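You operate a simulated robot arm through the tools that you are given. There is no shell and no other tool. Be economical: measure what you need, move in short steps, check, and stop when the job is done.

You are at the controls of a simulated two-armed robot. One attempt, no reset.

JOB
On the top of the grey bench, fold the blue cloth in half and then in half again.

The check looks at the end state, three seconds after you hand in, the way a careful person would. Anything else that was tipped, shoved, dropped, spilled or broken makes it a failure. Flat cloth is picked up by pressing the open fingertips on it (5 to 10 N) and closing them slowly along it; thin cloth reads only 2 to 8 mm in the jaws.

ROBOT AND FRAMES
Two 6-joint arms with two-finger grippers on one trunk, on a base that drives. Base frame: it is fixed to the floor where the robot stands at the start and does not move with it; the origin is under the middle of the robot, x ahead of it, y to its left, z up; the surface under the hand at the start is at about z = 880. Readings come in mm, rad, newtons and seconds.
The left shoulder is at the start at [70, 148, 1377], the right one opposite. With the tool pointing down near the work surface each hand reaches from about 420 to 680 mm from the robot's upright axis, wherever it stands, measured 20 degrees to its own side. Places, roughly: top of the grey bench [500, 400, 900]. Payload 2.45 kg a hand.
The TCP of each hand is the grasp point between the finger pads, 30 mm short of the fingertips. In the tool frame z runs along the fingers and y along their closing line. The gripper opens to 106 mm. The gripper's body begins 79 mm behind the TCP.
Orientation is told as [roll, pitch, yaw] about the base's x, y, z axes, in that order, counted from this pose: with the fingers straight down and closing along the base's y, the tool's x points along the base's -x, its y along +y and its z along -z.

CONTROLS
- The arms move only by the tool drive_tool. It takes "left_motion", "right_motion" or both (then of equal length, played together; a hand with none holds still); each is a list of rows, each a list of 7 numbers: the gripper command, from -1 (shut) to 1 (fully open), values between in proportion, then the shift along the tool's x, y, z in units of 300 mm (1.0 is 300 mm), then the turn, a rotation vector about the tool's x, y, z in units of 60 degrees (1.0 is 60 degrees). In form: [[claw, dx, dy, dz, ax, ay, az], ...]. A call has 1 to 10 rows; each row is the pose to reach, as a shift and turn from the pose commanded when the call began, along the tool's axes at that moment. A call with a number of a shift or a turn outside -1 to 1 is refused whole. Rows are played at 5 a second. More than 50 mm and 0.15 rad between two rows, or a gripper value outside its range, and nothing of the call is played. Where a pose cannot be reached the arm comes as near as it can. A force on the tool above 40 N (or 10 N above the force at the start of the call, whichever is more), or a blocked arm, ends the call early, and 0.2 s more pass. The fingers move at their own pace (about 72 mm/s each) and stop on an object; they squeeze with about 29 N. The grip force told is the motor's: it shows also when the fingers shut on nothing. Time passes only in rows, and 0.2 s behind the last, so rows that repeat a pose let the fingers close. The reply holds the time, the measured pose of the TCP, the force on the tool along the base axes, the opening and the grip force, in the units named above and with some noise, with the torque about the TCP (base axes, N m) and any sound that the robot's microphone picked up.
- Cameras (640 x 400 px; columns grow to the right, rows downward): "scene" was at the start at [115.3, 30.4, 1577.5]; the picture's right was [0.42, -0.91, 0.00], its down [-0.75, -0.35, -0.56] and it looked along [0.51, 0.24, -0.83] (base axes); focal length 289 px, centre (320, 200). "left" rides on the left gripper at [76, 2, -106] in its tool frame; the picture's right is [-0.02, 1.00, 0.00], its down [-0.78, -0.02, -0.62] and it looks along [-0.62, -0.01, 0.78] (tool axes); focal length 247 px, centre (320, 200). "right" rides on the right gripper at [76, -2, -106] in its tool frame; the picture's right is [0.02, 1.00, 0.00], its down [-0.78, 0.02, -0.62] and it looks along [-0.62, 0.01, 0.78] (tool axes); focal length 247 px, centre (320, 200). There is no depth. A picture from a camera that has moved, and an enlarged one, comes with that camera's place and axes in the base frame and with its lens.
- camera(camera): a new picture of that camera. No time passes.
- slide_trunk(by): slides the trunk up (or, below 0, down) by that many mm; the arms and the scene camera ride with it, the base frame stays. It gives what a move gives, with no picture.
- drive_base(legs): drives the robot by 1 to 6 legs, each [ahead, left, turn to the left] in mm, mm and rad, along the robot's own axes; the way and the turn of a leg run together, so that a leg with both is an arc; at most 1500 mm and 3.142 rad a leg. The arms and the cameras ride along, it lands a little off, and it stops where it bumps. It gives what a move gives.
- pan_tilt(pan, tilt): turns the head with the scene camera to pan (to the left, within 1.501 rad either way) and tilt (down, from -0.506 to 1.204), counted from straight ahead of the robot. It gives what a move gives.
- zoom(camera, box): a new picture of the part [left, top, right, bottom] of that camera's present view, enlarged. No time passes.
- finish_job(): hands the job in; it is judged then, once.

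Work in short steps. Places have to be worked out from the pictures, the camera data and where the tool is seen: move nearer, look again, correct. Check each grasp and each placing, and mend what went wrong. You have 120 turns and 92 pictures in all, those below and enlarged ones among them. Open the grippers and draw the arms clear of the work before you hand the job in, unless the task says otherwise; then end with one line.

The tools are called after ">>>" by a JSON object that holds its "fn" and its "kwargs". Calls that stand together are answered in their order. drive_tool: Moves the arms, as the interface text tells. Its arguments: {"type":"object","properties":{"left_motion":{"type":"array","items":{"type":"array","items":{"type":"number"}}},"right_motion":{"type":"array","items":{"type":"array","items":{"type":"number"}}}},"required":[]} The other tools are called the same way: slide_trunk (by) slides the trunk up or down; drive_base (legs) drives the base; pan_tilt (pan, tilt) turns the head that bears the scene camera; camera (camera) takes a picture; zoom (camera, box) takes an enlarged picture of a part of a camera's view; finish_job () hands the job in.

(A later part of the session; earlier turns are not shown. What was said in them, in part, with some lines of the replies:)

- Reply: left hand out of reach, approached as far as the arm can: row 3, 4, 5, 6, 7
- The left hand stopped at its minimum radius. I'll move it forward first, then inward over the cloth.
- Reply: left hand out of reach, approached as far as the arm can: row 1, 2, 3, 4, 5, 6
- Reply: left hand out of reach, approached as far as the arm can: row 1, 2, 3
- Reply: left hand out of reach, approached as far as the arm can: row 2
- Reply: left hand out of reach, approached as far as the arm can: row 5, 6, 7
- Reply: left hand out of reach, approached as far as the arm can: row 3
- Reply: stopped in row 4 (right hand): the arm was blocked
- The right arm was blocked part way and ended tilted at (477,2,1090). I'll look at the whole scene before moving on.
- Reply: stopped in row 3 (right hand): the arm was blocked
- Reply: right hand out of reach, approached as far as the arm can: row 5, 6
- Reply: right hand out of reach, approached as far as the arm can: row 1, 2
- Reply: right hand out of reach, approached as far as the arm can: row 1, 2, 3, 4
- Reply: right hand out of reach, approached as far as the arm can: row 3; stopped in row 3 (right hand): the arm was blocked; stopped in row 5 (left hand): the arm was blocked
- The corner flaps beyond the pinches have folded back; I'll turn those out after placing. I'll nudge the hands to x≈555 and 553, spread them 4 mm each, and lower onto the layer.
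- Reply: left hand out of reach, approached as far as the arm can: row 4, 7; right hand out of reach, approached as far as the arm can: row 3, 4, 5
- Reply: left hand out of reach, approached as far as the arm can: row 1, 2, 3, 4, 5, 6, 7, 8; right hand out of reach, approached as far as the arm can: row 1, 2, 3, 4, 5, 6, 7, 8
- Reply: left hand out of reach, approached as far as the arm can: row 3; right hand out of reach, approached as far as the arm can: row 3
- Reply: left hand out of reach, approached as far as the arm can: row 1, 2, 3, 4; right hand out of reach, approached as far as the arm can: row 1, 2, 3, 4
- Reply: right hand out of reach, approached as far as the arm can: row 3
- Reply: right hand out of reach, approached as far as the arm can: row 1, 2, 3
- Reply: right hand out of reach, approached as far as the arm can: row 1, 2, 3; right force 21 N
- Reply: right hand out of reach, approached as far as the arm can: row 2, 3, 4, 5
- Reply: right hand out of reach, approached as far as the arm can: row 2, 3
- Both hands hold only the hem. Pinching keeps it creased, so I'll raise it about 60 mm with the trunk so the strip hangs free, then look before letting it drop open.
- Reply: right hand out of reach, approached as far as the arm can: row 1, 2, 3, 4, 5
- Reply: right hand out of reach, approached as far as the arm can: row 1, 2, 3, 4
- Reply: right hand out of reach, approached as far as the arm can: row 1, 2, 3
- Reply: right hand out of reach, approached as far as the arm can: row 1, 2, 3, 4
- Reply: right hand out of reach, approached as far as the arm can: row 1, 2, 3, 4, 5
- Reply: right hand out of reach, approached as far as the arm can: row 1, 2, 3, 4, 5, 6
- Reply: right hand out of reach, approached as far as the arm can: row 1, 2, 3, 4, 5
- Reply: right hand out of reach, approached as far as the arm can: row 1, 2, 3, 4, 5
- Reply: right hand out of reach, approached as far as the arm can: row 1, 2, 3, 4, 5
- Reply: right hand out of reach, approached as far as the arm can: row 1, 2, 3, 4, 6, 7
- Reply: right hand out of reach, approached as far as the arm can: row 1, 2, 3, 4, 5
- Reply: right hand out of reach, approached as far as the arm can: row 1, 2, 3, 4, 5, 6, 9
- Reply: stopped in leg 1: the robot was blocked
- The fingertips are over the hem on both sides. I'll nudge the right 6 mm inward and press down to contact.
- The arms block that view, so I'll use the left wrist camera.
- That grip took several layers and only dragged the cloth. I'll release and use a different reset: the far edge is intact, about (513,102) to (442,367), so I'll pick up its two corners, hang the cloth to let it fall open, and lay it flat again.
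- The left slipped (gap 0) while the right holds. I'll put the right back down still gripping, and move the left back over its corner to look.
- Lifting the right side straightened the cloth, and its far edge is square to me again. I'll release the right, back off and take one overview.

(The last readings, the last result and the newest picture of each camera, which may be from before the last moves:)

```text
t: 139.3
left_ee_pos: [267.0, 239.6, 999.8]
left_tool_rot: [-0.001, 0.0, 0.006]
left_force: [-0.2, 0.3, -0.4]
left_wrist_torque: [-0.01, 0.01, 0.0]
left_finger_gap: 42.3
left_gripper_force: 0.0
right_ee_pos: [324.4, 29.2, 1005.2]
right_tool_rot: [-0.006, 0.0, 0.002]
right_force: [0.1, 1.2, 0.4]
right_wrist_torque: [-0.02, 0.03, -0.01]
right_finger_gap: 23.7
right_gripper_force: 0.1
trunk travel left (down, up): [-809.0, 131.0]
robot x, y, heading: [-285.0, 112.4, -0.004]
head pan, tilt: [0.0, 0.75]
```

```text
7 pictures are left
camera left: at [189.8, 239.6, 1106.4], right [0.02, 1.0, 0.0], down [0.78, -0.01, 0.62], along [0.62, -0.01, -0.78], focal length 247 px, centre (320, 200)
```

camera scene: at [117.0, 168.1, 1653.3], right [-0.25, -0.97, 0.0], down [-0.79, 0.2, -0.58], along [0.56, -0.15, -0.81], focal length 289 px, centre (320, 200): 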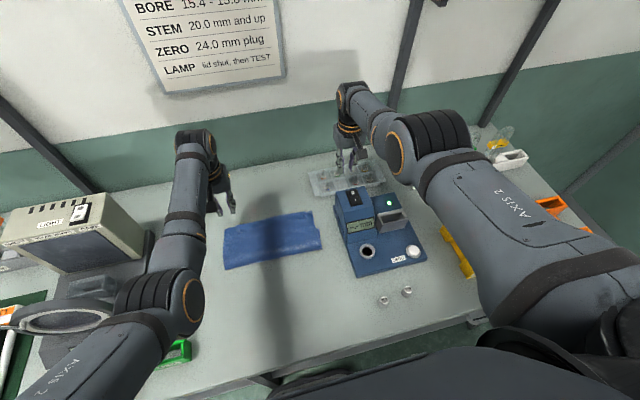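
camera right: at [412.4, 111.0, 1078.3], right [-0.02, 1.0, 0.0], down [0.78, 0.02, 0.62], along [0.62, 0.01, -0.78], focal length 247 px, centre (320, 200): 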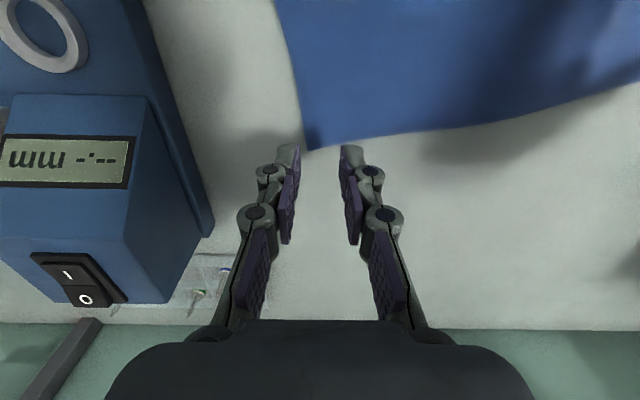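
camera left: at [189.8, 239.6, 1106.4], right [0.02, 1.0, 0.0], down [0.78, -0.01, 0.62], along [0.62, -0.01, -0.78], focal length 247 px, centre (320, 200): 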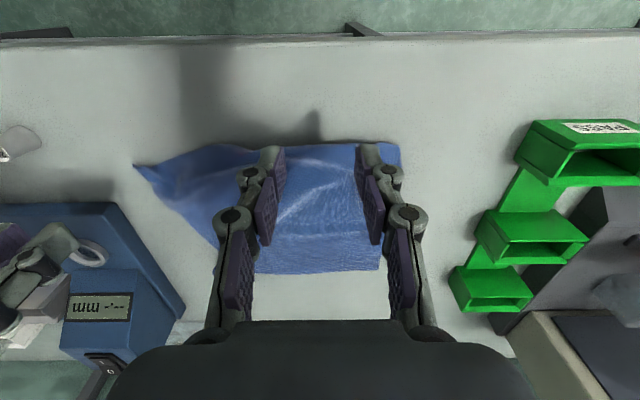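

Now the near edge is intact, with corners at about (299,317) and (321,40). A better method: grip these near corners, lift so the cloth hangs and falls open, lay the lower half moving away from me, then bring the held edge back toward me over the bottom edge. The held rim then points outward naturally and no hem forms.

>>> {"fn": "drive_base", "kwargs": {"legs": [[10, 66, 0]]}}

>>> {"fn": "drive_tool", "kwargs": {"left_motion": [[-0.3, -0.05, -0.02, 0.05, 0, 0, 0], [-0.45, -0.1, -0.04, 0.12, 0, 0, 0], [-0.45, -0.12, -0.043, 0.18, 0, 0, 0], [-0.45, -0.12, -0.043, 0.24, 0, 0, 0]], "right_motion": [[-0.5, 0.01, -0.03, 0.05, 0, 0, 0], [-0.45, 0.02, -0.06, 0.12, 0, 0, 0], [-0.45, 0.02, -0.073, 0.18, 0, 0, 0], [-0.45, 0.02, -0.073, 0.25, 0, 0, 0]]}}

>>> {"fn": "camera", "kwargs": {"camera": "left"}}

>>> {"fn": "camera", "kwargs": {"camera": "right"}}

```text
t: 140.3
left_ee_pos: [275.8, 300.3, 1000.3]
left_tool_rot: [0.004, -0.002, 0.005]
left_force: [-0.4, -0.7, -1.0]
left_wrist_torque: [0.07, 0.03, 0.0]
left_finger_gap: 42.3
left_gripper_force: 0.1
right_ee_pos: [332.9, 89.4, 1006.0]
right_tool_rot: [-0.002, -0.002, -0.002]
right_force: [-0.4, -0.5, 0.8]
right_wrist_torque: [0.06, 0.0, 0.02]
right_finger_gap: 24.0
right_gripper_force: 0.0
trunk travel left (down, up): [-809.0, 131.0]
robot x, y, heading: [-272.8, 181.0, -0.006]
head pan, tilt: [0.0, 0.75]
```

```text
t: 141.3
left_ee_pos: [312.3, 288.4, 929.5]
left_tool_rot: [0.001, -0.002, 0.004]
left_force: [-1.0, -0.7, -0.1]
left_wrist_torque: [0.0, 0.0, 0.01]
left_finger_gap: 29.2
left_gripper_force: 0.0
right_ee_pos: [326.9, 69.7, 929.5]
right_tool_rot: [-0.004, -0.001, 0.0]
right_force: [-0.2, -0.3, 0.3]
right_wrist_torque: [0.02, 0.05, 0.03]
right_finger_gap: 29.0
right_gripper_force: 0.1
trunk travel left (down, up): [-809.0, 131.0]
robot x, y, heading: [-277.2, 179.0, -0.006]
head pan, tilt: [0.0, 0.75]
```

```text
6 pictures are left
camera left: at [234.7, 288.9, 1035.2], right [0.02, 1.0, 0.0], down [0.78, -0.01, 0.62], along [0.62, -0.01, -0.78], focal length 247 px, centre (320, 200)
```

left: 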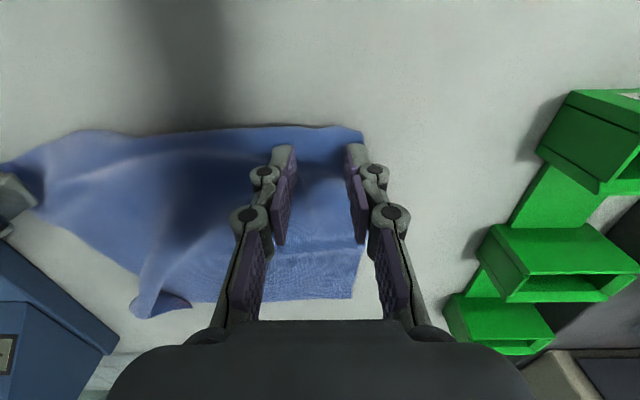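

```text
5 pictures are left
camera right: at [250.7, 68.3, 1035.3], right [-0.02, 1.0, 0.0], down [0.78, 0.02, 0.62], along [0.62, 0.01, -0.78], focal length 247 px, centre (320, 200)
```

right: 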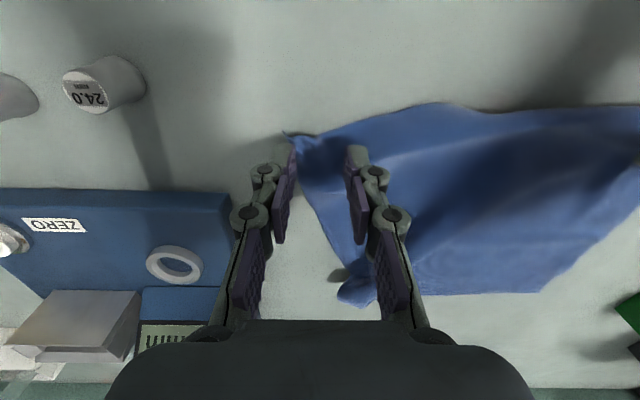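

I'll shift the right 14 mm and the left 4 mm inward so both fingers are on cloth, then press to contact.

>>> {"fn": "drive_tool", "kwargs": {"left_motion": [[-0.45, 0, -0.013, 0.02, 0, 0, 0], [-0.45, 0, -0.013, 0.045, 0, 0, 0], [-0.45, 0, -0.013, 0.058, 0, 0, 0], [-0.45, 0, -0.013, 0.063, 0, 0, 0]], "right_motion": [[-0.45, -0.01, 0.03, 0.01, 0, 0, 0], [-0.45, -0.015, 0.047, 0.04, 0, 0, 0], [-0.45, -0.015, 0.047, 0.056, 0, 0, 0], [-0.45, -0.015, 0.047, 0.062, 0, 0, 0]]}}

```text
t: 142.3
left_ee_pos: [312.2, 285.9, 910.9]
left_tool_rot: [0.001, -0.006, 0.004]
left_force: [0.0, -0.2, 7.8]
left_wrist_torque: [-0.03, -0.02, 0.05]
left_finger_gap: 29.0
left_gripper_force: 0.2
right_ee_pos: [330.7, 84.0, 912.4]
right_tool_rot: [-0.005, -0.001, 0.0]
right_force: [-0.1, 0.0, 0.6]
right_wrist_torque: [-0.01, 0.01, -0.02]
right_finger_gap: 28.9
right_gripper_force: 0.1
trunk travel left (down, up): [-809.0, 131.0]
robot x, y, heading: [-276.5, 179.5, -0.004]
head pan, tilt: [0.0, 0.75]
```

Left has 7.8 N. I'll press the right 1.8 mm more and close both slowly.

>>> {"fn": "drive_tool", "kwargs": {"left_motion": [[-0.45, 0, 0, 0, 0, 0, 0], [-0.45, 0, 0, 0, 0, 0, 0], [-0.56, 0, 0, 0, 0, 0, 0], [-0.66, 0, 0, 0, 0, 0, 0], [-0.76, 0, 0, 0, 0, 0, 0], [-0.85, 0, 0, 0, 0, 0, 0], [-0.93, 0, 0, 0, 0, 0, 0], [-1, 0, 0, 0, 0, 0, 0], [-1, 0, 0, 0, 0, 0, 0], [-1, 0, 0, 0, 0, 0, 0]], "right_motion": [[-0.45, 0, 0, 0.004, 0, 0, 0], [-0.45, 0, 0, 0.006, 0, 0, 0], [-0.56, 0, 0, 0.006, 0, 0, 0], [-0.66, 0, 0, 0.006, 0, 0, 0], [-0.76, 0, 0, 0.006, 0, 0, 0], [-0.85, 0, 0, 0.006, 0, 0, 0], [-0.93, 0, 0, 0.006, 0, 0, 0], [-1, 0, 0, 0.006, 0, 0, 0], [-1, 0, 0, 0.006, 0, 0, 0], [-1, 0, 0, 0.006, 0, 0, 0]]}}

```text
t: 144.5
left_ee_pos: [311.0, 286.8, 911.8]
left_tool_rot: [-0.001, -0.002, 0.005]
left_force: [-0.6, 0.4, 5.7]
left_wrist_torque: [0.01, 0.05, 0.02]
left_finger_gap: 4.4
left_gripper_force: 28.5
right_ee_pos: [330.1, 84.9, 911.3]
right_tool_rot: [-0.005, -0.004, 0.0]
right_force: [-1.0, -0.4, -0.1]
right_wrist_torque: [0.02, 0.0, -0.02]
right_finger_gap: 0.0
right_gripper_force: 28.9
trunk travel left (down, up): [-809.0, 131.0]
robot x, y, heading: [-275.9, 177.6, -0.006]
head pan, tilt: [0.0, 0.75]
```

Left holds, right missed. I'll reopen the right, press firmly until I feel force, and close again.

>>> {"fn": "drive_tool", "kwargs": {"right_motion": [[-0.45, 0, 0, -0.03, 0, 0, 0], [-0.45, -0.01, 0.01, -0.03, 0, 0, 0], [-0.45, -0.01, 0.01, 0.0, 0, 0, 0], [-0.45, -0.01, 0.01, 0.006, 0, 0, 0], [-0.45, -0.01, 0.01, 0.009, 0, 0, 0]]}}

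```text
t: 145.7
left_ee_pos: [308.8, 287.4, 912.4]
left_tool_rot: [0.001, -0.004, 0.004]
left_force: [0.3, 1.1, 1.3]
left_wrist_torque: [-0.01, 0.03, 0.02]
left_finger_gap: 4.0
left_gripper_force: 28.5
right_ee_pos: [334.3, 87.0, 910.1]
right_tool_rot: [-0.002, -0.011, 0.001]
right_force: [1.0, -0.6, 22.3]
right_wrist_torque: [-0.08, 0.01, 0.04]
right_finger_gap: 30.1
right_gripper_force: 0.8
trunk travel left (down, up): [-809.0, 131.0]
robot x, y, heading: [-279.4, 175.9, -0.006]
head pan, tilt: [0.0, 0.75]
```

>>> {"fn": "drive_tool", "kwargs": {"right_motion": [[-0.45, 0, 0, -0.003, 0, 0, 0], [-0.54, 0, 0, -0.003, 0, 0, 0], [-0.63, 0, 0, -0.003, 0, 0, 0], [-0.72, 0, 0, -0.002, 0, 0, 0], [-0.8, 0, 0, -0.001, 0, 0, 0], [-0.88, 0, 0, 0, 0, 0, 0], [-0.95, 0, 0, 0, 0, 0, 0], [-1, 0, 0, 0, 0, 0, 0], [-1, 0, 0, 0, 0, 0, 0], [-1, 0, 0, 0, 0, 0, 0]]}}

```text
t: 147.9
left_ee_pos: [309.1, 287.0, 912.2]
left_tool_rot: [0.002, -0.007, 0.005]
left_force: [0.4, -2.3, 1.1]
left_wrist_torque: [-0.07, 0.0, 0.05]
left_finger_gap: 4.2
left_gripper_force: 29.1
right_ee_pos: [331.0, 89.4, 909.0]
right_tool_rot: [-0.004, -0.008, 0.001]
right_force: [1.1, 2.3, 26.2]
right_wrist_torque: [0.03, -0.06, 0.06]
right_finger_gap: 2.3
right_gripper_force: 25.2
trunk travel left (down, up): [-809.0, 131.0]
robot x, y, heading: [-275.3, 175.3, -0.008]
head pan, tilt: [0.0, 0.75]
```

Both hands hold now. I'll lift with the arms, drive forward 80 mm, then raise the trunk so the cloth hangs.

>>> {"fn": "drive_tool", "kwargs": {"left_motion": [[-1, 0, 0, -0.08, 0, 0, 0], [-1, 0, 0, -0.18, 0, 0, 0], [-1, 0, 0, -0.28, 0, 0, 0], [-1, 0, 0, -0.36, 0, 0, 0]], "right_motion": [[-1, 0, 0, -0.08, 0, 0, 0], [-1, 0.03, 0, -0.18, 0, 0, 0], [-1, 0.06, 0, -0.28, 0, 0, 0], [-1, 0.07, 0, -0.37, 0, 0, 0]]}}

>>> {"fn": "drive_base", "kwargs": {"legs": [[85, 0, 0]]}}

>>> {"fn": "slide_trunk", "kwargs": {"by": 130}}

>>> {"fn": "camera", "kwargs": {"camera": "right"}}

```text
t: 148.9
left_ee_pos: [310.4, 285.6, 1018.4]
left_tool_rot: [0.0, -0.001, 0.007]
left_force: [0.0, 0.4, -0.2]
left_wrist_torque: [-0.01, -0.03, 0.0]
left_finger_gap: 3.9
left_gripper_force: 29.0
right_ee_pos: [312.5, 87.1, 1017.8]
right_tool_rot: [-0.003, 0.0, 0.001]
right_force: [-1.7, 0.3, 3.7]
right_wrist_torque: [-0.03, -0.05, 0.02]
right_finger_gap: 0.4
right_gripper_force: 28.1
trunk travel left (down, up): [-809.0, 131.0]
robot x, y, heading: [-276.7, 179.7, -0.008]
head pan, tilt: [0.0, 0.75]
```

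```text
t: 150.0
left_ee_pos: [393.8, 284.2, 1019.6]
left_tool_rot: [-0.001, -0.004, 0.004]
left_force: [-0.3, 0.3, -0.2]
left_wrist_torque: [0.01, -0.01, 0.02]
left_finger_gap: 4.1
left_gripper_force: 28.6
right_ee_pos: [395.6, 85.3, 1018.7]
right_tool_rot: [-0.005, -0.004, -0.002]
right_force: [0.5, 0.4, 3.4]
right_wrist_torque: [0.0, -0.03, 0.0]
right_finger_gap: 0.0
right_gripper_force: 25.7
trunk travel left (down, up): [-809.0, 131.0]
robot x, y, heading: [-187.6, 176.0, -0.01]
head pan, tilt: [0.0, 0.75]
```

```text
t: 151.5
left_ee_pos: [396.1, 285.0, 1148.5]
left_tool_rot: [0.001, 0.0, 0.004]
left_force: [-1.3, -0.1, 0.2]
left_wrist_torque: [0.01, 0.03, 0.02]
left_finger_gap: 3.7
left_gripper_force: 28.8
right_ee_pos: [397.5, 84.3, 1146.5]
right_tool_rot: [-0.002, -0.003, -0.002]
right_force: [-0.3, 0.5, 2.1]
right_wrist_torque: [0.03, -0.02, -0.04]
right_finger_gap: 0.9
right_gripper_force: 30.0
trunk travel left (down, up): [-939.0, 1.0]
robot x, y, heading: [-193.0, 177.3, -0.008]
head pan, tilt: [0.0, 0.75]
```

```text
4 pictures are left
camera right: at [321.3, 84.1, 1251.9], right [-0.02, 1.0, 0.0], down [0.78, 0.02, 0.62], along [0.62, 0.01, -0.78], focal length 247 px, centre (320, 200)
```

right: 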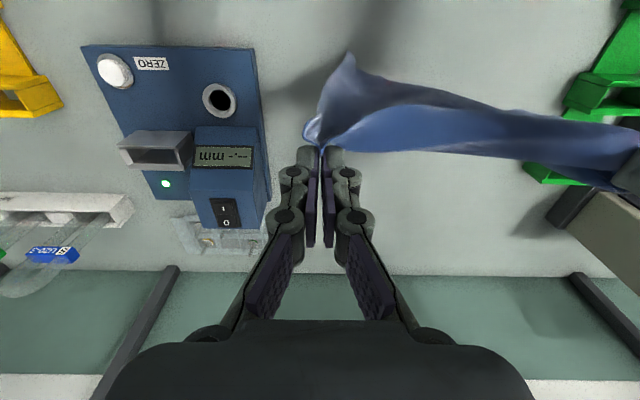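

It works: both hands hold the near edge and the cloth hangs open. Now I'll lay the lower half by lowering and driving forward in alternating steps.

>>> {"fn": "slide_trunk", "kwargs": {"by": -45}}

>>> {"fn": "drive_base", "kwargs": {"legs": [[45, 0, 0]]}}

>>> {"fn": "slide_trunk", "kwargs": {"by": -45}}

>>> {"fn": "drive_base", "kwargs": {"legs": [[50, 0, 0]]}}

>>> {"fn": "slide_trunk", "kwargs": {"by": -30}}

>>> {"fn": "drive_base", "kwargs": {"legs": [[45, 0, 0]]}}

>>> {"fn": "camera", "kwargs": {"camera": "right"}}

```text
t: 152.4
left_ee_pos: [395.2, 284.5, 1102.7]
left_tool_rot: [-0.001, -0.002, 0.004]
left_force: [0.4, -0.8, 0.5]
left_wrist_torque: [0.02, 0.0, 0.03]
left_finger_gap: 3.8
left_gripper_force: 28.7
right_ee_pos: [398.8, 85.9, 1102.6]
right_tool_rot: [-0.003, -0.003, -0.001]
right_force: [0.5, 1.1, 2.7]
right_wrist_torque: [-0.04, 0.03, 0.0]
right_finger_gap: 0.3
right_gripper_force: 27.6
trunk travel left (down, up): [-894.0, 46.0]
robot x, y, heading: [-190.9, 176.0, -0.004]
head pan, tilt: [0.0, 0.75]
```

```text
t: 153.3
left_ee_pos: [432.8, 284.2, 1107.9]
left_tool_rot: [-0.001, -0.008, 0.004]
left_force: [-1.0, -0.1, -0.8]
left_wrist_torque: [-0.03, -0.1, -0.03]
left_finger_gap: 4.2
left_gripper_force: 29.0
right_ee_pos: [434.1, 85.3, 1106.7]
right_tool_rot: [-0.003, -0.012, -0.002]
right_force: [0.1, 0.2, 0.3]
right_wrist_torque: [0.01, -0.09, 0.0]
right_finger_gap: 4.1
right_gripper_force: 28.8
trunk travel left (down, up): [-894.0, 46.0]
robot x, y, heading: [-145.1, 178.5, -0.01]
head pan, tilt: [0.0, 0.75]
```

```text
t: 154.2
left_ee_pos: [441.6, 283.7, 1055.9]
left_tool_rot: [0.0, 0.0, 0.003]
left_force: [0.6, 0.2, 0.4]
left_wrist_torque: [-0.02, -0.01, -0.03]
left_finger_gap: 3.7
left_gripper_force: 28.6
right_ee_pos: [445.1, 84.3, 1057.0]
right_tool_rot: [-0.004, 0.0, -0.002]
right_force: [0.3, 0.0, -1.2]
right_wrist_torque: [-0.01, -0.02, -0.01]
right_finger_gap: 4.6
right_gripper_force: 30.7
trunk travel left (down, up): [-849.0, 91.0]
robot x, y, heading: [-148.3, 178.7, -0.002]
head pan, tilt: [0.0, 0.75]
```

```text
t: 155.1
left_ee_pos: [483.2, 283.1, 1062.1]
left_tool_rot: [0.0, -0.008, 0.001]
left_force: [-0.5, -0.7, -0.3]
left_wrist_torque: [0.0, -0.06, -0.01]
left_finger_gap: 4.0
left_gripper_force: 29.2
right_ee_pos: [484.7, 83.7, 1061.1]
right_tool_rot: [-0.002, -0.009, -0.003]
right_force: [-0.1, 0.1, 0.8]
right_wrist_torque: [0.0, -0.06, 0.0]
right_finger_gap: 3.7
right_gripper_force: 26.7
trunk travel left (down, up): [-849.0, 91.0]
robot x, y, heading: [-103.7, 175.3, -0.011]
head pan, tilt: [0.0, 0.75]
```

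```text
t: 155.9
left_ee_pos: [490.1, 284.1, 1026.7]
left_tool_rot: [0.001, -0.001, 0.001]
left_force: [0.1, 0.2, -1.6]
left_wrist_torque: [0.03, 0.02, -0.01]
left_finger_gap: 3.9
left_gripper_force: 28.9
right_ee_pos: [493.5, 84.4, 1024.4]
right_tool_rot: [-0.004, 0.001, -0.005]
right_force: [0.2, -1.0, -0.3]
right_wrist_torque: [0.01, -0.01, 0.01]
right_finger_gap: 4.2
right_gripper_force: 31.2
trunk travel left (down, up): [-819.0, 121.0]
robot x, y, heading: [-93.6, 176.1, -0.01]
head pan, tilt: [0.0, 0.75]
```

```text
t: 156.8
left_ee_pos: [528.0, 283.9, 1032.2]
left_tool_rot: [0.0, -0.006, 0.002]
left_force: [-1.2, 0.1, 0.0]
left_wrist_torque: [0.01, -0.05, -0.01]
left_finger_gap: 4.0
left_gripper_force: 28.9
right_ee_pos: [530.5, 84.1, 1029.7]
right_tool_rot: [-0.004, -0.006, -0.003]
right_force: [-1.2, -0.2, 0.7]
right_wrist_torque: [0.05, -0.06, 0.02]
right_finger_gap: 1.4
right_gripper_force: 24.1
trunk travel left (down, up): [-819.0, 121.0]
robot x, y, heading: [-52.8, 177.1, -0.01]
head pan, tilt: [0.0, 0.75]
```

```text
3 pictures are left
camera right: at [452.3, 82.9, 1135.4], right [-0.02, 1.0, 0.0], down [0.78, 0.02, 0.63], along [0.63, 0.01, -0.78], focal length 247 px, centre (320, 200)
```

right: 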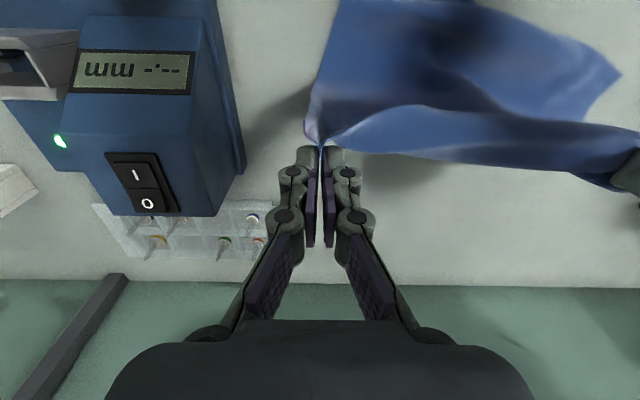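

The lower part is down. Now I'll come back toward me with the held edge while lowering, then check where the bottom edge is.

>>> {"fn": "drive_base", "kwargs": {"legs": [[-60, 0, 0]]}}

>>> {"fn": "slide_trunk", "kwargs": {"by": -40}}

>>> {"fn": "drive_base", "kwargs": {"legs": [[-45, 0, 0]]}}

>>> {"fn": "slide_trunk", "kwargs": {"by": -35}}

>>> {"fn": "camera", "kwargs": {"camera": "left"}}

```text
t: 157.8
left_ee_pos: [478.0, 283.4, 1024.3]
left_tool_rot: [-0.001, 0.004, 0.004]
left_force: [0.3, -0.6, -1.7]
left_wrist_torque: [-0.03, 0.04, 0.02]
left_finger_gap: 3.9
left_gripper_force: 28.9
right_ee_pos: [480.9, 85.1, 1023.3]
right_tool_rot: [-0.006, 0.004, -0.001]
right_force: [0.7, 1.3, 0.0]
right_wrist_torque: [-0.01, 0.03, -0.03]
right_finger_gap: 0.0
right_gripper_force: 24.4
trunk travel left (down, up): [-819.0, 121.0]
robot x, y, heading: [-109.6, 174.2, -0.005]
head pan, tilt: [0.0, 0.75]
```

```text
t: 158.6
left_ee_pos: [471.4, 284.2, 988.9]
left_tool_rot: [0.0, -0.003, 0.003]
left_force: [0.5, -0.2, 1.0]
left_wrist_torque: [-0.03, -0.03, 0.01]
left_finger_gap: 3.7
left_gripper_force: 28.7
right_ee_pos: [473.7, 85.0, 989.8]
right_tool_rot: [-0.004, -0.005, -0.002]
right_force: [-0.4, 0.4, -0.1]
right_wrist_torque: [0.01, -0.04, 0.0]
right_finger_gap: 2.9
right_gripper_force: 27.3
trunk travel left (down, up): [-779.0, 161.0]
robot x, y, heading: [-115.4, 178.5, -0.011]
head pan, tilt: [0.0, 0.75]
```

```text
t: 159.5
left_ee_pos: [432.6, 284.6, 985.2]
left_tool_rot: [0.001, 0.005, 0.003]
left_force: [1.7, 0.2, -0.5]
left_wrist_torque: [0.01, 0.07, 0.0]
left_finger_gap: 3.9
left_gripper_force: 29.9
right_ee_pos: [435.5, 85.4, 983.4]
right_tool_rot: [-0.003, 0.005, -0.002]
right_force: [1.5, -0.1, 1.0]
right_wrist_torque: [0.05, 0.07, 0.01]
right_finger_gap: 1.5
right_gripper_force: 32.3
trunk travel left (down, up): [-779.0, 161.0]
robot x, y, heading: [-157.7, 174.9, -0.016]
head pan, tilt: [0.0, 0.75]
```

```text
t: 160.3
left_ee_pos: [427.9, 283.7, 953.8]
left_tool_rot: [0.0, -0.003, 0.003]
left_force: [-0.3, -0.3, -0.5]
left_wrist_torque: [-0.03, -0.01, -0.02]
left_finger_gap: 3.9
left_gripper_force: 28.9
right_ee_pos: [430.5, 85.2, 953.2]
right_tool_rot: [-0.003, -0.004, -0.002]
right_force: [-0.7, -0.7, -1.2]
right_wrist_torque: [0.0, -0.06, -0.02]
right_finger_gap: 0.6
right_gripper_force: 24.4
trunk travel left (down, up): [-744.0, 196.0]
robot x, y, heading: [-159.9, 176.7, -0.006]
head pan, tilt: [0.0, 0.75]
```

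```text
2 pictures are left
camera left: at [350.1, 284.6, 1060.2], right [0.02, 1.0, 0.0], down [0.78, -0.01, 0.62], along [0.62, -0.01, -0.78], focal length 247 px, centre (320, 200)
```

left: 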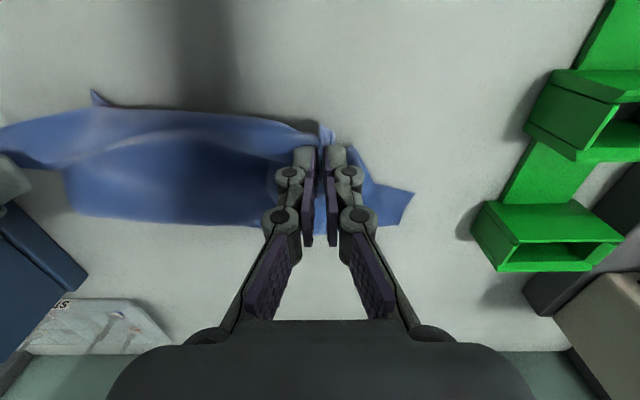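

The held edge is coming over properly, but the bottom edge lies skewed from about (400,126) to (484,367). I'll shift and rotate the held edge to match: base left and forward, then the left hand forward and the right hand back.

>>> {"fn": "drive_base", "kwargs": {"legs": [[40, 62, 0]]}}

>>> {"fn": "drive_tool", "kwargs": {"left_motion": [[-1, -0.03, -0.01, 0, 0, 0, 0], [-1, -0.06, -0.02, 0, 0, 0, 0], [-1, -0.06, -0.03, 0.05, 0, 0, 0], [-1, -0.06, -0.03, 0.1, 0, 0, 0]], "right_motion": [[-1, 0.05, 0, 0, 0, 0, 0], [-1, 0.1, 0.01, 0, 0, 0, 0], [-1, 0.14, 0.01, 0.05, 0, 0, 0], [-1, 0.14, 0.01, 0.1, 0, 0, 0]]}}

```text
t: 161.3
left_ee_pos: [469.5, 343.4, 953.7]
left_tool_rot: [0.002, -0.003, 0.002]
left_force: [-0.9, 0.1, -0.1]
left_wrist_torque: [0.0, -0.01, -0.02]
left_finger_gap: 3.7
left_gripper_force: 29.6
right_ee_pos: [470.6, 144.9, 952.7]
right_tool_rot: [-0.002, -0.004, -0.005]
right_force: [0.2, 0.9, -0.7]
right_wrist_torque: [0.01, -0.02, -0.01]
right_finger_gap: 4.2
right_gripper_force: 29.2
trunk travel left (down, up): [-744.0, 196.0]
robot x, y, heading: [-115.8, 237.6, -0.006]
head pan, tilt: [0.0, 0.75]
```

```text
t: 162.5
left_ee_pos: [486.6, 332.4, 922.4]
left_tool_rot: [-0.007, 0.0, -0.002]
left_force: [-2.9, -12.5, -0.1]
left_wrist_torque: [-0.4, 0.07, 0.06]
left_finger_gap: 4.0
left_gripper_force: 28.8
right_ee_pos: [447.0, 112.7, 935.0]
right_tool_rot: [-0.055, -0.044, -0.035]
right_force: [2.4, 12.3, -0.8]
right_wrist_torque: [0.42, -0.11, -0.15]
right_finger_gap: 2.2
right_gripper_force: 27.5
trunk travel left (down, up): [-744.0, 196.0]
robot x, y, heading: [-115.8, 236.2, -0.007]
head pan, tilt: [0.0, 0.75]
stopped in row 4 (right hand): the arm was blocked; the commanded pose is now the measured one
```

The right arm hit its inward limit and the edge is taut. I'll shift the base left and back instead, and let the left hand compensate.

>>> {"fn": "drive_tool", "kwargs": {"left_motion": [[-1, 0, -0.05, 0, 0, 0, 0], [-1, 0, -0.1, 0, 0, 0, 0]]}}

>>> {"fn": "drive_base", "kwargs": {"legs": [[-18, 33, 0]]}}

>>> {"fn": "drive_tool", "kwargs": {"left_motion": [[-1, -0.03, 0, 0.01, 0, 0, 0], [-1, -0.06, 0, 0.025, 0, 0, 0], [-1, -0.06, 0, 0.035, 0, 0, 0]], "right_motion": [[-1, 0, 0, 0.02, -0.05, 0.04, -0.03], [-1, 0, 0, 0.05, -0.05, 0.04, -0.03], [-1, 0, 0, 0.075, -0.05, 0.04, -0.03]]}}

```text
t: 163.1
left_ee_pos: [487.5, 304.0, 923.2]
left_tool_rot: [0.0, -0.003, 0.003]
left_force: [-0.2, -0.3, -0.3]
left_wrist_torque: [0.01, 0.0, 0.0]
left_finger_gap: 3.9
left_gripper_force: 29.3
right_ee_pos: [446.5, 112.3, 934.3]
right_tool_rot: [-0.056, -0.042, -0.034]
right_force: [-0.2, -0.8, -1.8]
right_wrist_torque: [0.0, -0.01, -0.01]
right_finger_gap: 1.2
right_gripper_force: 24.6
trunk travel left (down, up): [-744.0, 196.0]
robot x, y, heading: [-117.8, 237.5, -0.008]
head pan, tilt: [0.0, 0.75]
```

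```text
t: 164.0
left_ee_pos: [469.6, 333.4, 922.5]
left_tool_rot: [-0.001, 0.002, 0.0]
left_force: [0.0, -0.7, -0.4]
left_wrist_torque: [0.05, 0.01, -0.02]
left_finger_gap: 3.8
left_gripper_force: 28.9
right_ee_pos: [431.1, 142.0, 932.0]
right_tool_rot: [-0.056, -0.039, -0.036]
right_force: [0.5, -0.1, 0.5]
right_wrist_torque: [0.04, 0.01, -0.01]
right_finger_gap: 3.2
right_gripper_force: 27.1
trunk travel left (down, up): [-744.0, 196.0]
robot x, y, heading: [-136.5, 270.5, -0.009]
head pan, tilt: [0.0, 0.75]
```

```text
t: 164.8
left_ee_pos: [485.7, 337.4, 913.5]
left_tool_rot: [-0.005, -0.003, 0.0]
left_force: [0.8, 0.5, 4.0]
left_wrist_torque: [0.0, 0.01, 0.02]
left_finger_gap: 3.8
left_gripper_force: 28.6
right_ee_pos: [426.6, 144.3, 912.0]
right_tool_rot: [-0.005, 0.0, -0.006]
right_force: [-0.3, 0.4, 2.8]
right_wrist_torque: [0.01, 0.0, 0.0]
right_finger_gap: 2.7
right_gripper_force: 25.9
trunk travel left (down, up): [-744.0, 196.0]
robot x, y, heading: [-134.1, 269.4, -0.01]
head pan, tilt: [0.0, 0.75]
```

Both pinches are on the bench at (486,337) and (427,144), matching the bottom edge. I'll release, lift, back off and take an overview.

>>> {"fn": "drive_tool", "kwargs": {"left_motion": [[-0.85, 0, 0, -0.003, 0, 0, 0], [-0.65, 0, 0, -0.003, 0, 0, 0], [-0.5, 0, 0, -0.003, 0, 0, 0], [-0.5, 0, 0, -0.1, 0, 0, 0], [-0.5, 0, 0, -0.22, 0, 0, 0], [-0.5, 0, 0, -0.32, 0, 0, 0]], "right_motion": [[-0.85, 0, 0, -0.003, 0, 0, 0], [-0.65, 0, 0, -0.003, 0, 0, 0], [-0.5, 0, 0, -0.003, 0, 0, 0], [-0.5, 0, 0, -0.1, 0, 0, 0], [-0.5, 0, 0, -0.22, 0, 0, 0], [-0.5, 0, 0, -0.32, 0, 0, 0]]}}

>>> {"fn": "drive_base", "kwargs": {"legs": [[-175, 0, 0], [0, -110, 0]]}}

>>> {"fn": "camera", "kwargs": {"camera": "left"}}

```text
t: 166.2
left_ee_pos: [486.2, 334.5, 1009.2]
left_tool_rot: [-0.003, 0.0, 0.0]
left_force: [0.5, -0.5, -0.4]
left_wrist_torque: [0.02, 0.03, -0.02]
left_finger_gap: 26.8
left_gripper_force: 0.0
right_ee_pos: [457.4, 154.0, 976.3]
right_tool_rot: [-0.007, 0.005, -0.004]
right_force: [-0.1, 0.5, -0.8]
right_wrist_torque: [0.01, 0.0, 0.0]
right_finger_gap: 26.6
right_gripper_force: 0.0
right hand out of reach, approached as far as the arm can: row 5, 6
trunk travel left (down, up): [-744.0, 196.0]
robot x, y, heading: [-135.1, 269.2, -0.009]
head pan, tilt: [0.0, 0.75]
```

```text
t: 168.5
left_ee_pos: [305.2, 228.7, 1010.6]
left_tool_rot: [-0.004, -0.001, -0.004]
left_force: [0.5, -0.6, 0.2]
left_wrist_torque: [-0.01, -0.05, 0.03]
left_finger_gap: 26.4
left_gripper_force: 0.2
right_ee_pos: [277.2, 47.1, 978.1]
right_tool_rot: [-0.006, 0.0, -0.008]
right_force: [0.0, -0.2, -1.2]
right_wrist_torque: [0.04, -0.03, 0.02]
right_finger_gap: 26.7
right_gripper_force: 0.0
trunk travel left (down, up): [-744.0, 196.0]
robot x, y, heading: [-314.6, 165.6, -0.014]
head pan, tilt: [0.0, 0.75]
```

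```text
1 pictures are left
camera left: at [227.7, 228.8, 1116.8], right [0.02, 1.0, 0.0], down [0.78, -0.02, 0.62], along [0.62, -0.02, -0.78], focal length 247 px, centre (320, 200)
```

left: 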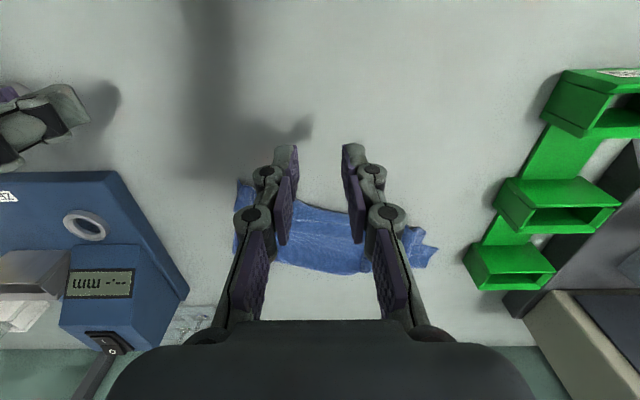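

The first fold is good: a compact strip about 275×120 mm, its long axis running from about (435,115) to (530,385). For the second fold I'll use the left hand only, with the same hang-and-return method along the strip. First I'll tuck the right hand back out of the way and yaw the left jaws to match the strip.

>>> {"fn": "drive_tool", "kwargs": {"right_motion": [[-0.5, 0.06, -0.06, -0.03, 0, 0, 0], [-0.5, 0.13, -0.13, -0.06, 0, 0, 0], [-0.5, 0.2, -0.2, -0.09, 0, 0, 0], [-0.5, 0.28, -0.27, -0.12, 0, 0, 0], [-0.5, 0.35, -0.33, -0.13, 0, 0, 0], [-0.5, 0.4, -0.37, -0.13, 0, 0, 0]], "left_motion": [[-0.32, 0, 0, 0, 0, 0, 0.07], [-0.32, 0, 0, 0, 0, 0, 0.14], [-0.32, 0, 0, 0, 0, 0, 0.21], [-0.32, 0, 0, 0, 0, 0, 0.28], [-0.32, 0, 0, 0, 0, 0, 0.34], [-0.32, 0, 0, 0, 0, 0, 0.34]]}}

```text
t: 169.9
left_ee_pos: [303.8, 226.1, 1009.6]
left_tool_rot: [-0.002, -0.002, -0.359]
left_force: [0.4, 0.4, 0.2]
left_wrist_torque: [0.0, 0.03, -0.01]
left_finger_gap: 36.1
left_gripper_force: 0.0
right_ee_pos: [224.8, -43.9, 917.4]
right_tool_rot: [-0.003, 0.0, -0.005]
right_force: [-0.2, -0.1, 0.8]
right_wrist_torque: [0.03, -0.04, 0.0]
right_finger_gap: 26.5
right_gripper_force: 0.1
right hand out of reach, approached as far as the arm can: row 1, 2, 3, 4, 5, 6
trunk travel left (down, up): [-744.0, 196.0]
robot x, y, heading: [-315.0, 166.3, -0.012]
head pan, tilt: [0.0, 0.75]
```

The right hand sank to z=917, so I'll raise it straight up and forward right away.

>>> {"fn": "drive_tool", "kwargs": {"right_motion": [[-0.5, -0.05, 0, -0.1, 0, 0, 0], [-0.5, -0.1, 0, -0.2, 0, 0, 0], [-0.5, -0.16, 0, -0.3, 0, 0, 0], [-0.5, -0.2, 0, -0.4, 0, 0, 0]]}}

```text
t: 170.9
left_ee_pos: [304.6, 227.8, 1008.9]
left_tool_rot: [-0.003, -0.002, -0.357]
left_force: [0.4, 0.7, -0.9]
left_wrist_torque: [0.0, 0.01, 0.01]
left_finger_gap: 35.9
left_gripper_force: 0.1
right_ee_pos: [315.3, -41.4, 1017.0]
right_tool_rot: [-0.004, 0.004, -0.008]
right_force: [0.0, -0.1, -0.2]
right_wrist_torque: [0.0, 0.0, 0.02]
right_finger_gap: 26.5
right_gripper_force: 0.1
right hand out of reach, approached as far as the arm can: row 1, 2, 3, 4
trunk travel left (down, up): [-744.0, 196.0]
robot x, y, heading: [-318.0, 164.6, -0.008]
head pan, tilt: [0.0, 0.75]
```

The right hand is parked high at z=1017, clear of the gauge. Now I'll drive so the left hand is over the strip's left end, near (521,354), and lower toward contact.

>>> {"fn": "drive_base", "kwargs": {"legs": [[0, 126, 0], [238, 0, 0]]}}

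>>> {"fn": "drive_tool", "kwargs": {"left_motion": [[-0.32, 0.04, -0.014, 0.03, 0, 0, 0], [-0.32, 0.075, -0.028, 0.1, 0, 0, 0], [-0.32, 0.075, -0.028, 0.2, 0, 0, 0], [-0.32, 0.075, -0.028, 0.28, 0, 0, 0], [-0.32, 0.075, -0.028, 0.3, 0, 0, 0]]}}

```text
t: 173.5
left_ee_pos: [543.4, 351.5, 1010.1]
left_tool_rot: [-0.002, 0.0, -0.355]
left_force: [-0.9, -0.5, 0.8]
left_wrist_torque: [0.03, 0.01, -0.01]
left_finger_gap: 35.9
left_gripper_force: 0.1
right_ee_pos: [555.2, 82.6, 1018.0]
right_tool_rot: [-0.005, 0.0, -0.002]
right_force: [-0.1, 0.1, 0.4]
right_wrist_torque: [0.04, -0.01, -0.01]
right_finger_gap: 26.6
right_gripper_force: 0.0
trunk travel left (down, up): [-744.0, 196.0]
robot x, y, heading: [-78.5, 285.5, -0.011]
head pan, tilt: [0.0, 0.75]
```

```text
t: 174.7
left_ee_pos: [521.0, 349.8, 919.1]
left_tool_rot: [-0.002, 0.001, -0.356]
left_force: [-0.1, 0.5, -0.1]
left_wrist_torque: [0.02, -0.02, -0.01]
left_finger_gap: 35.8
left_gripper_force: 0.1
right_ee_pos: [555.8, 82.5, 1016.1]
right_tool_rot: [-0.007, 0.002, -0.005]
right_force: [-1.0, -0.3, 0.7]
right_wrist_torque: [0.02, -0.01, -0.02]
right_finger_gap: 26.3
right_gripper_force: 0.0
trunk travel left (down, up): [-744.0, 196.0]
robot x, y, heading: [-80.0, 286.6, -0.006]
head pan, tilt: [0.0, 0.75]
```

The left is at (521,350), about 6 mm above the strip. I'll press to firm contact.

>>> {"fn": "drive_tool", "kwargs": {"left_motion": [[-0.32, 0, 0, 0.01, 0, 0, 0], [-0.32, 0, 0, 0.018, 0, 0, 0], [-0.32, 0, 0, 0.024, 0, 0, 0], [-0.32, 0, 0, 0.027, 0, 0, 0]]}}

```text
t: 175.7
left_ee_pos: [520.4, 349.7, 912.9]
left_tool_rot: [-0.002, -0.003, -0.356]
left_force: [-0.2, -0.6, 5.2]
left_wrist_torque: [-0.08, 0.07, 0.02]
left_finger_gap: 36.5
left_gripper_force: 0.1
right_ee_pos: [556.4, 82.6, 1019.0]
right_tool_rot: [-0.005, 0.002, -0.005]
right_force: [0.4, -0.9, -0.5]
right_wrist_torque: [0.02, 0.01, 0.02]
right_finger_gap: 26.9
right_gripper_force: 0.1
trunk travel left (down, up): [-744.0, 196.0]
robot x, y, heading: [-78.6, 288.1, -0.012]
head pan, tilt: [0.0, 0.75]
```

Contact is 5 N. I'll press a little more so all layers gather, then close slowly.

>>> {"fn": "drive_tool", "kwargs": {"left_motion": [[-0.32, 0, 0, 0.003, 0, 0, 0], [-0.42, 0, 0, 0.004, 0, 0, 0], [-0.52, 0, 0, 0.004, 0, 0, 0], [-0.62, 0, 0, 0.005, 0, 0, 0], [-0.72, 0, 0, 0.005, 0, 0, 0], [-0.82, 0, 0, 0.005, 0, 0, 0], [-0.92, 0, 0, 0.005, 0, 0, 0], [-1, 0, 0, 0.005, 0, 0, 0], [-1, 0, 0, 0.005, 0, 0, 0], [-1, 0, 0, 0.005, 0, 0, 0]]}}

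```text
t: 177.9
left_ee_pos: [520.5, 350.6, 911.6]
left_tool_rot: [0.0, -0.004, -0.354]
left_force: [0.3, 2.4, 13.8]
left_wrist_torque: [0.06, 0.07, -0.01]
left_finger_gap: 4.0
left_gripper_force: 29.0
right_ee_pos: [553.7, 82.0, 1018.4]
right_tool_rot: [-0.003, 0.001, -0.006]
right_force: [0.6, 0.6, 0.4]
right_wrist_torque: [0.04, 0.0, 0.01]
right_finger_gap: 26.6
right_gripper_force: 0.1
trunk travel left (down, up): [-744.0, 196.0]
robot x, y, heading: [-77.5, 291.9, -0.008]
head pan, tilt: [0.0, 0.75]
```

The gap is 4 mm. I'll lift with the arm and use the last picture to check that both layers came up.

>>> {"fn": "drive_tool", "kwargs": {"left_motion": [[-1, 0, 0, -0.1, 0, 0, 0], [-1, 0, -0.05, -0.2, 0, 0, 0], [-1, 0, -0.1, -0.3, 0, 0, 0]]}}

>>> {"fn": "camera", "kwargs": {"camera": "left"}}

```text
t: 178.7
left_ee_pos: [514.5, 342.8, 993.8]
left_tool_rot: [0.022, 0.009, -0.33]
left_force: [1.8, 2.0, 1.7]
left_wrist_torque: [0.21, -0.09, 0.01]
left_finger_gap: 2.5
left_gripper_force: 27.4
right_ee_pos: [556.3, 81.1, 1016.8]
right_tool_rot: [-0.005, 0.001, -0.006]
right_force: [0.4, -0.3, -1.2]
right_wrist_torque: [-0.03, -0.01, -0.01]
right_finger_gap: 26.5
right_gripper_force: 0.0
trunk travel left (down, up): [-744.0, 196.0]
robot x, y, heading: [-79.8, 285.1, -0.011]
head pan, tilt: [0.0, 0.75]
```

```text
0 pictures are left
camera left: at [442.4, 365.2, 1100.9], right [0.34, 0.94, 0.02], down [0.74, -0.28, 0.61], along [0.58, -0.2, -0.79], focal length 247 px, centre (320, 200)
```

left: 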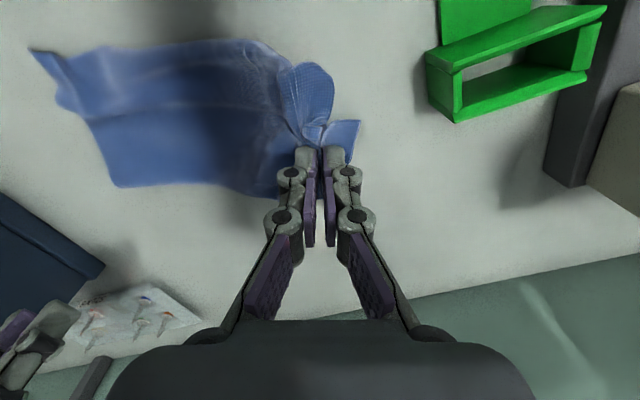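

The whole strip end came up with both layers, and there are no pictures left. Next I'll raise to hang the strip near (490,240), following computed positions.

>>> {"fn": "slide_trunk", "kwargs": {"by": 80}}

>>> {"fn": "drive_base", "kwargs": {"legs": [[-12, -50, 0]]}}

>>> {"fn": "slide_trunk", "kwargs": {"by": 78}}

>>> {"fn": "drive_base", "kwargs": {"legs": [[-12, -52, 0]]}}

>>> {"fn": "slide_trunk", "kwargs": {"by": 10}}

```text
t: 179.9
left_ee_pos: [516.5, 339.9, 1077.6]
left_tool_rot: [0.02, 0.002, -0.334]
left_force: [0.4, 1.0, -0.1]
left_wrist_torque: [-0.11, 0.02, -0.02]
left_finger_gap: 4.6
left_gripper_force: 34.9
right_ee_pos: [555.9, 82.9, 1097.4]
right_tool_rot: [-0.005, 0.003, -0.006]
right_force: [0.1, -0.3, 0.0]
right_wrist_torque: [-0.02, 0.0, -0.01]
right_finger_gap: 26.5
right_gripper_force: 0.0
trunk travel left (down, up): [-824.0, 116.0]
robot x, y, heading: [-77.5, 284.4, -0.01]
head pan, tilt: [0.0, 0.75]
```

```text
t: 180.8
left_ee_pos: [505.6, 297.2, 1077.0]
left_tool_rot: [0.016, -0.001, -0.33]
left_force: [-0.1, 0.1, 0.4]
left_wrist_torque: [-0.09, 0.01, -0.03]
left_finger_gap: 5.1
left_gripper_force: 27.3
right_ee_pos: [545.4, 40.6, 1098.8]
right_tool_rot: [-0.009, 0.001, -0.003]
right_force: [0.0, 0.7, 0.3]
right_wrist_torque: [-0.09, 0.03, 0.01]
right_finger_gap: 26.7
right_gripper_force: 0.1
trunk travel left (down, up): [-824.0, 116.0]
robot x, y, heading: [-94.5, 234.8, -0.01]
head pan, tilt: [0.0, 0.75]
```

```text
t: 181.9
left_ee_pos: [504.4, 296.5, 1154.7]
left_tool_rot: [0.023, 0.004, -0.327]
left_force: [0.2, -0.6, -2.1]
left_wrist_torque: [-0.04, -0.02, -0.04]
left_finger_gap: 5.3
left_gripper_force: 34.5
right_ee_pos: [544.4, 36.7, 1175.0]
right_tool_rot: [-0.007, 0.001, -0.004]
right_force: [-0.5, 0.1, 0.5]
right_wrist_torque: [0.02, 0.0, 0.02]
right_finger_gap: 26.7
right_gripper_force: 0.0
trunk travel left (down, up): [-902.0, 38.0]
robot x, y, heading: [-87.5, 239.4, -0.008]
head pan, tilt: [0.0, 0.75]
```

```text
t: 182.9
left_ee_pos: [493.8, 254.5, 1152.0]
left_tool_rot: [0.017, 0.001, -0.324]
left_force: [-0.7, 1.0, -1.3]
left_wrist_torque: [-0.07, 0.0, -0.03]
left_finger_gap: 3.0
left_gripper_force: 24.6
right_ee_pos: [533.9, -6.3, 1175.4]
right_tool_rot: [-0.01, 0.003, -0.002]
right_force: [-1.1, 0.0, 0.5]
right_wrist_torque: [-0.14, 0.01, -0.01]
right_finger_gap: 26.3
right_gripper_force: 0.1
trunk travel left (down, up): [-902.0, 38.0]
robot x, y, heading: [-101.1, 189.0, -0.006]
head pan, tilt: [0.0, 0.75]
```

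```text
t: 183.5
left_ee_pos: [493.2, 250.3, 1164.3]
left_tool_rot: [0.026, 0.002, -0.323]
left_force: [-0.6, 0.1, -0.9]
left_wrist_torque: [-0.08, 0.02, 0.0]
left_finger_gap: 5.3
left_gripper_force: 35.0
right_ee_pos: [532.3, -9.1, 1185.0]
right_tool_rot: [-0.006, 0.002, -0.001]
right_force: [0.1, 1.1, -0.3]
right_wrist_torque: [-0.03, -0.01, 0.02]
right_finger_gap: 26.8
right_gripper_force: 0.1
trunk travel left (down, up): [-912.0, 28.0]
robot x, y, heading: [-103.8, 185.2, -0.002]
head pan, tilt: [0.0, 0.75]
```

The strip hangs at (493,250) with a 5 mm grip. Now I'll lay its lower half by lowering and moving along the strip toward my right.

>>> {"fn": "slide_trunk", "kwargs": {"by": -45}}

>>> {"fn": "drive_base", "kwargs": {"legs": [[-14, -42, 0]]}}

>>> {"fn": "slide_trunk", "kwargs": {"by": -45}}

>>> {"fn": "drive_base", "kwargs": {"legs": [[-14, -42, 0]]}}

>>> {"fn": "slide_trunk", "kwargs": {"by": -35}}

>>> {"fn": "drive_base", "kwargs": {"legs": [[-12, -36, 0]]}}

```text
t: 184.3
left_ee_pos: [491.9, 245.5, 1119.8]
left_tool_rot: [0.026, 0.004, -0.325]
left_force: [-0.4, -0.4, -1.6]
left_wrist_torque: [-0.01, 0.0, 0.0]
left_finger_gap: 5.4
left_gripper_force: 34.7
right_ee_pos: [532.8, -14.8, 1141.1]
right_tool_rot: [-0.003, 0.0, -0.001]
right_force: [0.6, -1.4, -0.6]
right_wrist_torque: [0.0, 0.01, -0.01]
right_finger_gap: 26.7
right_gripper_force: 0.0
trunk travel left (down, up): [-867.0, 73.0]
robot x, y, heading: [-101.0, 188.2, -0.01]
head pan, tilt: [0.0, 0.75]
```

```text
t: 185.2
left_ee_pos: [480.2, 212.9, 1117.4]
left_tool_rot: [0.019, 0.003, -0.322]
left_force: [1.3, 1.4, 1.0]
left_wrist_torque: [-0.07, 0.05, -0.04]
left_finger_gap: 2.8
left_gripper_force: 24.5
right_ee_pos: [520.0, -48.9, 1140.4]
right_tool_rot: [-0.009, 0.003, 0.001]
right_force: [0.1, 1.5, 0.2]
right_wrist_torque: [-0.11, 0.01, 0.01]
right_finger_gap: 26.4
right_gripper_force: 0.0
trunk travel left (down, up): [-867.0, 73.0]
robot x, y, heading: [-114.0, 146.2, -0.004]
head pan, tilt: [0.0, 0.75]
```

```text
t: 186.1
left_ee_pos: [477.7, 205.8, 1075.7]
left_tool_rot: [0.026, 0.003, -0.323]
left_force: [-0.5, 0.5, 1.2]
left_wrist_torque: [0.05, -0.02, 0.01]
left_finger_gap: 3.1
left_gripper_force: 24.7
right_ee_pos: [517.2, -56.5, 1096.6]
right_tool_rot: [-0.002, 0.0, -0.001]
right_force: [-0.9, -1.0, -0.6]
right_wrist_torque: [0.03, -0.01, -0.02]
right_finger_gap: 26.6
right_gripper_force: 0.0
trunk travel left (down, up): [-822.0, 118.0]
robot x, y, heading: [-115.0, 146.0, -0.005]
head pan, tilt: [0.0, 0.75]
```

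```text
t: 187.0
left_ee_pos: [466.8, 170.3, 1072.4]
left_tool_rot: [0.02, 0.004, -0.322]
left_force: [0.1, 1.4, -1.5]
left_wrist_torque: [-0.05, 0.01, -0.03]
left_finger_gap: 5.4
left_gripper_force: 34.0
right_ee_pos: [506.0, -89.5, 1094.9]
right_tool_rot: [-0.007, 0.004, 0.002]
right_force: [-0.8, 1.0, 0.2]
right_wrist_torque: [-0.09, 0.06, 0.01]
right_finger_gap: 26.4
right_gripper_force: 0.0
trunk travel left (down, up): [-822.0, 118.0]
robot x, y, heading: [-130.6, 103.6, 0.0]
head pan, tilt: [0.0, 0.75]
```

```text
t: 187.8
left_ee_pos: [462.4, 164.2, 1040.0]
left_tool_rot: [0.03, 0.002, -0.32]
left_force: [-0.5, -0.4, 3.4]
left_wrist_torque: [0.1, 0.0, -0.02]
left_finger_gap: 2.5
left_gripper_force: 29.5
right_ee_pos: [504.2, -96.0, 1061.8]
right_tool_rot: [0.0, -0.001, 0.003]
right_force: [-1.1, -0.1, 0.2]
right_wrist_torque: [0.03, 0.0, 0.01]
right_finger_gap: 26.2
right_gripper_force: 0.1
trunk travel left (down, up): [-787.0, 153.0]
robot x, y, heading: [-128.1, 104.5, 0.002]
head pan, tilt: [0.0, 0.75]
```

```text
t: 188.7
left_ee_pos: [454.7, 135.7, 1038.5]
left_tool_rot: [0.022, 0.005, -0.32]
left_force: [0.1, 0.6, -1.2]
left_wrist_torque: [-0.12, 0.03, 0.0]
left_finger_gap: 2.7
left_gripper_force: 24.6
right_ee_pos: [492.7, -125.0, 1059.7]
right_tool_rot: [-0.005, 0.004, 0.004]
right_force: [0.5, 2.1, 0.4]
right_wrist_torque: [-0.07, 0.03, -0.02]
right_finger_gap: 26.5
right_gripper_force: 0.1
trunk travel left (down, up): [-787.0, 153.0]
robot x, y, heading: [-143.8, 68.8, -0.006]
head pan, tilt: [0.0, 0.75]
```

Now the return: back along the strip with the held end to about (482,218), then lowering.

>>> {"fn": "drive_base", "kwargs": {"legs": [[13, 45, 0]]}}

>>> {"fn": "slide_trunk", "kwargs": {"by": -43}}

>>> {"fn": "drive_base", "kwargs": {"legs": [[14, 42, 0]]}}

>>> {"fn": "drive_tool", "kwargs": {"left_motion": [[-1, 0, 0, 0.08, 0, 0, 0], [-1, 0, 0, 0.16, 0, 0, 0], [-1, 0, 0, 0.22, 0, 0, 0], [-1, 0, 0, 0.25, 0, 0, 0]]}}

```text
t: 189.6
left_ee_pos: [463.3, 168.1, 1041.2]
left_tool_rot: [0.035, 0.004, -0.323]
left_force: [0.3, -1.2, 0.2]
left_wrist_torque: [0.1, -0.02, -0.02]
left_finger_gap: 5.0
left_gripper_force: 26.3
right_ee_pos: [503.2, -91.9, 1061.3]
right_tool_rot: [0.004, 0.0, 0.001]
right_force: [-0.2, -1.3, 0.3]
right_wrist_torque: [0.09, 0.01, -0.01]
right_finger_gap: 26.5
right_gripper_force: 0.1
trunk travel left (down, up): [-787.0, 153.0]
robot x, y, heading: [-128.0, 114.2, -0.005]
head pan, tilt: [0.0, 0.75]
```

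```text
t: 190.5
left_ee_pos: [465.2, 174.3, 996.8]
left_tool_rot: [0.028, 0.002, -0.321]
left_force: [0.0, 1.3, 1.6]
left_wrist_torque: [0.08, -0.03, -0.06]
left_finger_gap: 2.5
left_gripper_force: 28.9
right_ee_pos: [505.8, -84.7, 1018.0]
right_tool_rot: [-0.001, 0.003, 0.002]
right_force: [-0.6, 0.7, 0.2]
right_wrist_torque: [0.01, -0.04, -0.01]
right_finger_gap: 26.8
right_gripper_force: 0.0
trunk travel left (down, up): [-744.0, 196.0]
robot x, y, heading: [-126.3, 109.0, -0.006]
head pan, tilt: [0.0, 0.75]
```

```text
t: 191.4
left_ee_pos: [479.2, 211.5, 997.6]
left_tool_rot: [0.032, 0.004, -0.322]
left_force: [0.3, -0.5, -0.5]
left_wrist_torque: [0.04, 0.01, -0.04]
left_finger_gap: 4.9
left_gripper_force: 27.0
right_ee_pos: [518.1, -50.7, 1016.8]
right_tool_rot: [0.003, -0.001, 0.0]
right_force: [-0.1, -0.4, 0.5]
right_wrist_torque: [0.01, -0.02, 0.01]
right_finger_gap: 26.6
right_gripper_force: 0.1
trunk travel left (down, up): [-744.0, 196.0]
robot x, y, heading: [-115.3, 152.5, -0.008]
head pan, tilt: [0.0, 0.75]
```

```text
t: 192.4
left_ee_pos: [479.4, 215.5, 920.1]
left_tool_rot: [0.028, 0.004, -0.322]
left_force: [-0.4, 0.2, 3.1]
left_wrist_torque: [0.08, -0.06, 0.0]
left_finger_gap: 3.5
left_gripper_force: 25.4
right_ee_pos: [518.5, -47.6, 1018.1]
right_tool_rot: [-0.003, -0.001, 0.002]
right_force: [0.7, 0.4, -0.8]
right_wrist_torque: [0.06, -0.03, -0.02]
right_finger_gap: 26.2
right_gripper_force: 0.0
trunk travel left (down, up): [-744.0, 196.0]
robot x, y, heading: [-116.9, 152.3, -0.007]
head pan, tilt: [0.0, 0.75]
```

Contact comes at z≈920, so the end is lying on the layers below. I'll release gently, lift straight up, and back the robot clear.

>>> {"fn": "drive_tool", "kwargs": {"left_motion": [[-0.85, 0, 0, 0.003, 0, 0, 0], [-0.65, 0, 0, 0.003, 0, 0, 0], [-0.4, 0, 0, 0, 0, 0, 0], [-0.4, 0, 0, -0.05, 0, 0, 0], [-0.4, 0, 0, -0.15, 0, 0, 0], [-0.4, 0, 0, -0.27, 0, 0, 0], [-0.4, 0, 0, -0.35, 0, 0, 0]]}}

>>> {"fn": "drive_base", "kwargs": {"legs": [[-230, 0, 0]]}}

```text
t: 194.0
left_ee_pos: [494.1, 207.1, 1016.0]
left_tool_rot: [0.025, 0.003, -0.324]
left_force: [0.6, 0.9, -0.1]
left_wrist_torque: [-0.01, 0.03, 0.0]
left_finger_gap: 31.9
left_gripper_force: 0.0
left hand out of reach, approached as far as the arm can: row 6, 7
right_ee_pos: [519.4, -47.7, 1017.1]
right_tool_rot: [-0.002, 0.002, 0.0]
right_force: [-0.4, -0.6, -1.2]
right_wrist_torque: [0.01, 0.02, -0.01]
right_finger_gap: 26.4
right_gripper_force: 0.0
trunk travel left (down, up): [-744.0, 196.0]
robot x, y, heading: [-117.3, 151.5, -0.004]
head pan, tilt: [0.0, 0.75]
```

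```text
t: 195.7
left_ee_pos: [263.8, 209.6, 1016.6]
left_tool_rot: [0.028, 0.003, -0.326]
left_force: [-0.4, 0.3, -0.4]
left_wrist_torque: [-0.01, -0.01, 0.03]
left_finger_gap: 31.6
left_gripper_force: 0.1
right_ee_pos: [288.3, -46.6, 1016.4]
right_tool_rot: [-0.001, 0.002, -0.004]
right_force: [1.0, -0.4, 1.2]
right_wrist_torque: [0.02, 0.01, -0.03]
right_finger_gap: 26.7
right_gripper_force: 0.0
trunk travel left (down, up): [-744.0, 196.0]
robot x, y, heading: [-347.0, 152.2, -0.008]
head pan, tilt: [0.0, 0.75]
```

Both grippers are open and empty and the arms are clear of the work, so I'm handing in.

>>> {"fn": "finish_job", "kwargs": {}}

```text
The job is handed in.
```

I folded the blue cloth in half and then in half again on the bench. I had no pictures left to check the second fold; the only sign it landed on the layers was contact at about z 920, some 8 mm above where I touched bare bench. I didn't notice anything else being moved, but I couldn't check the final scene.
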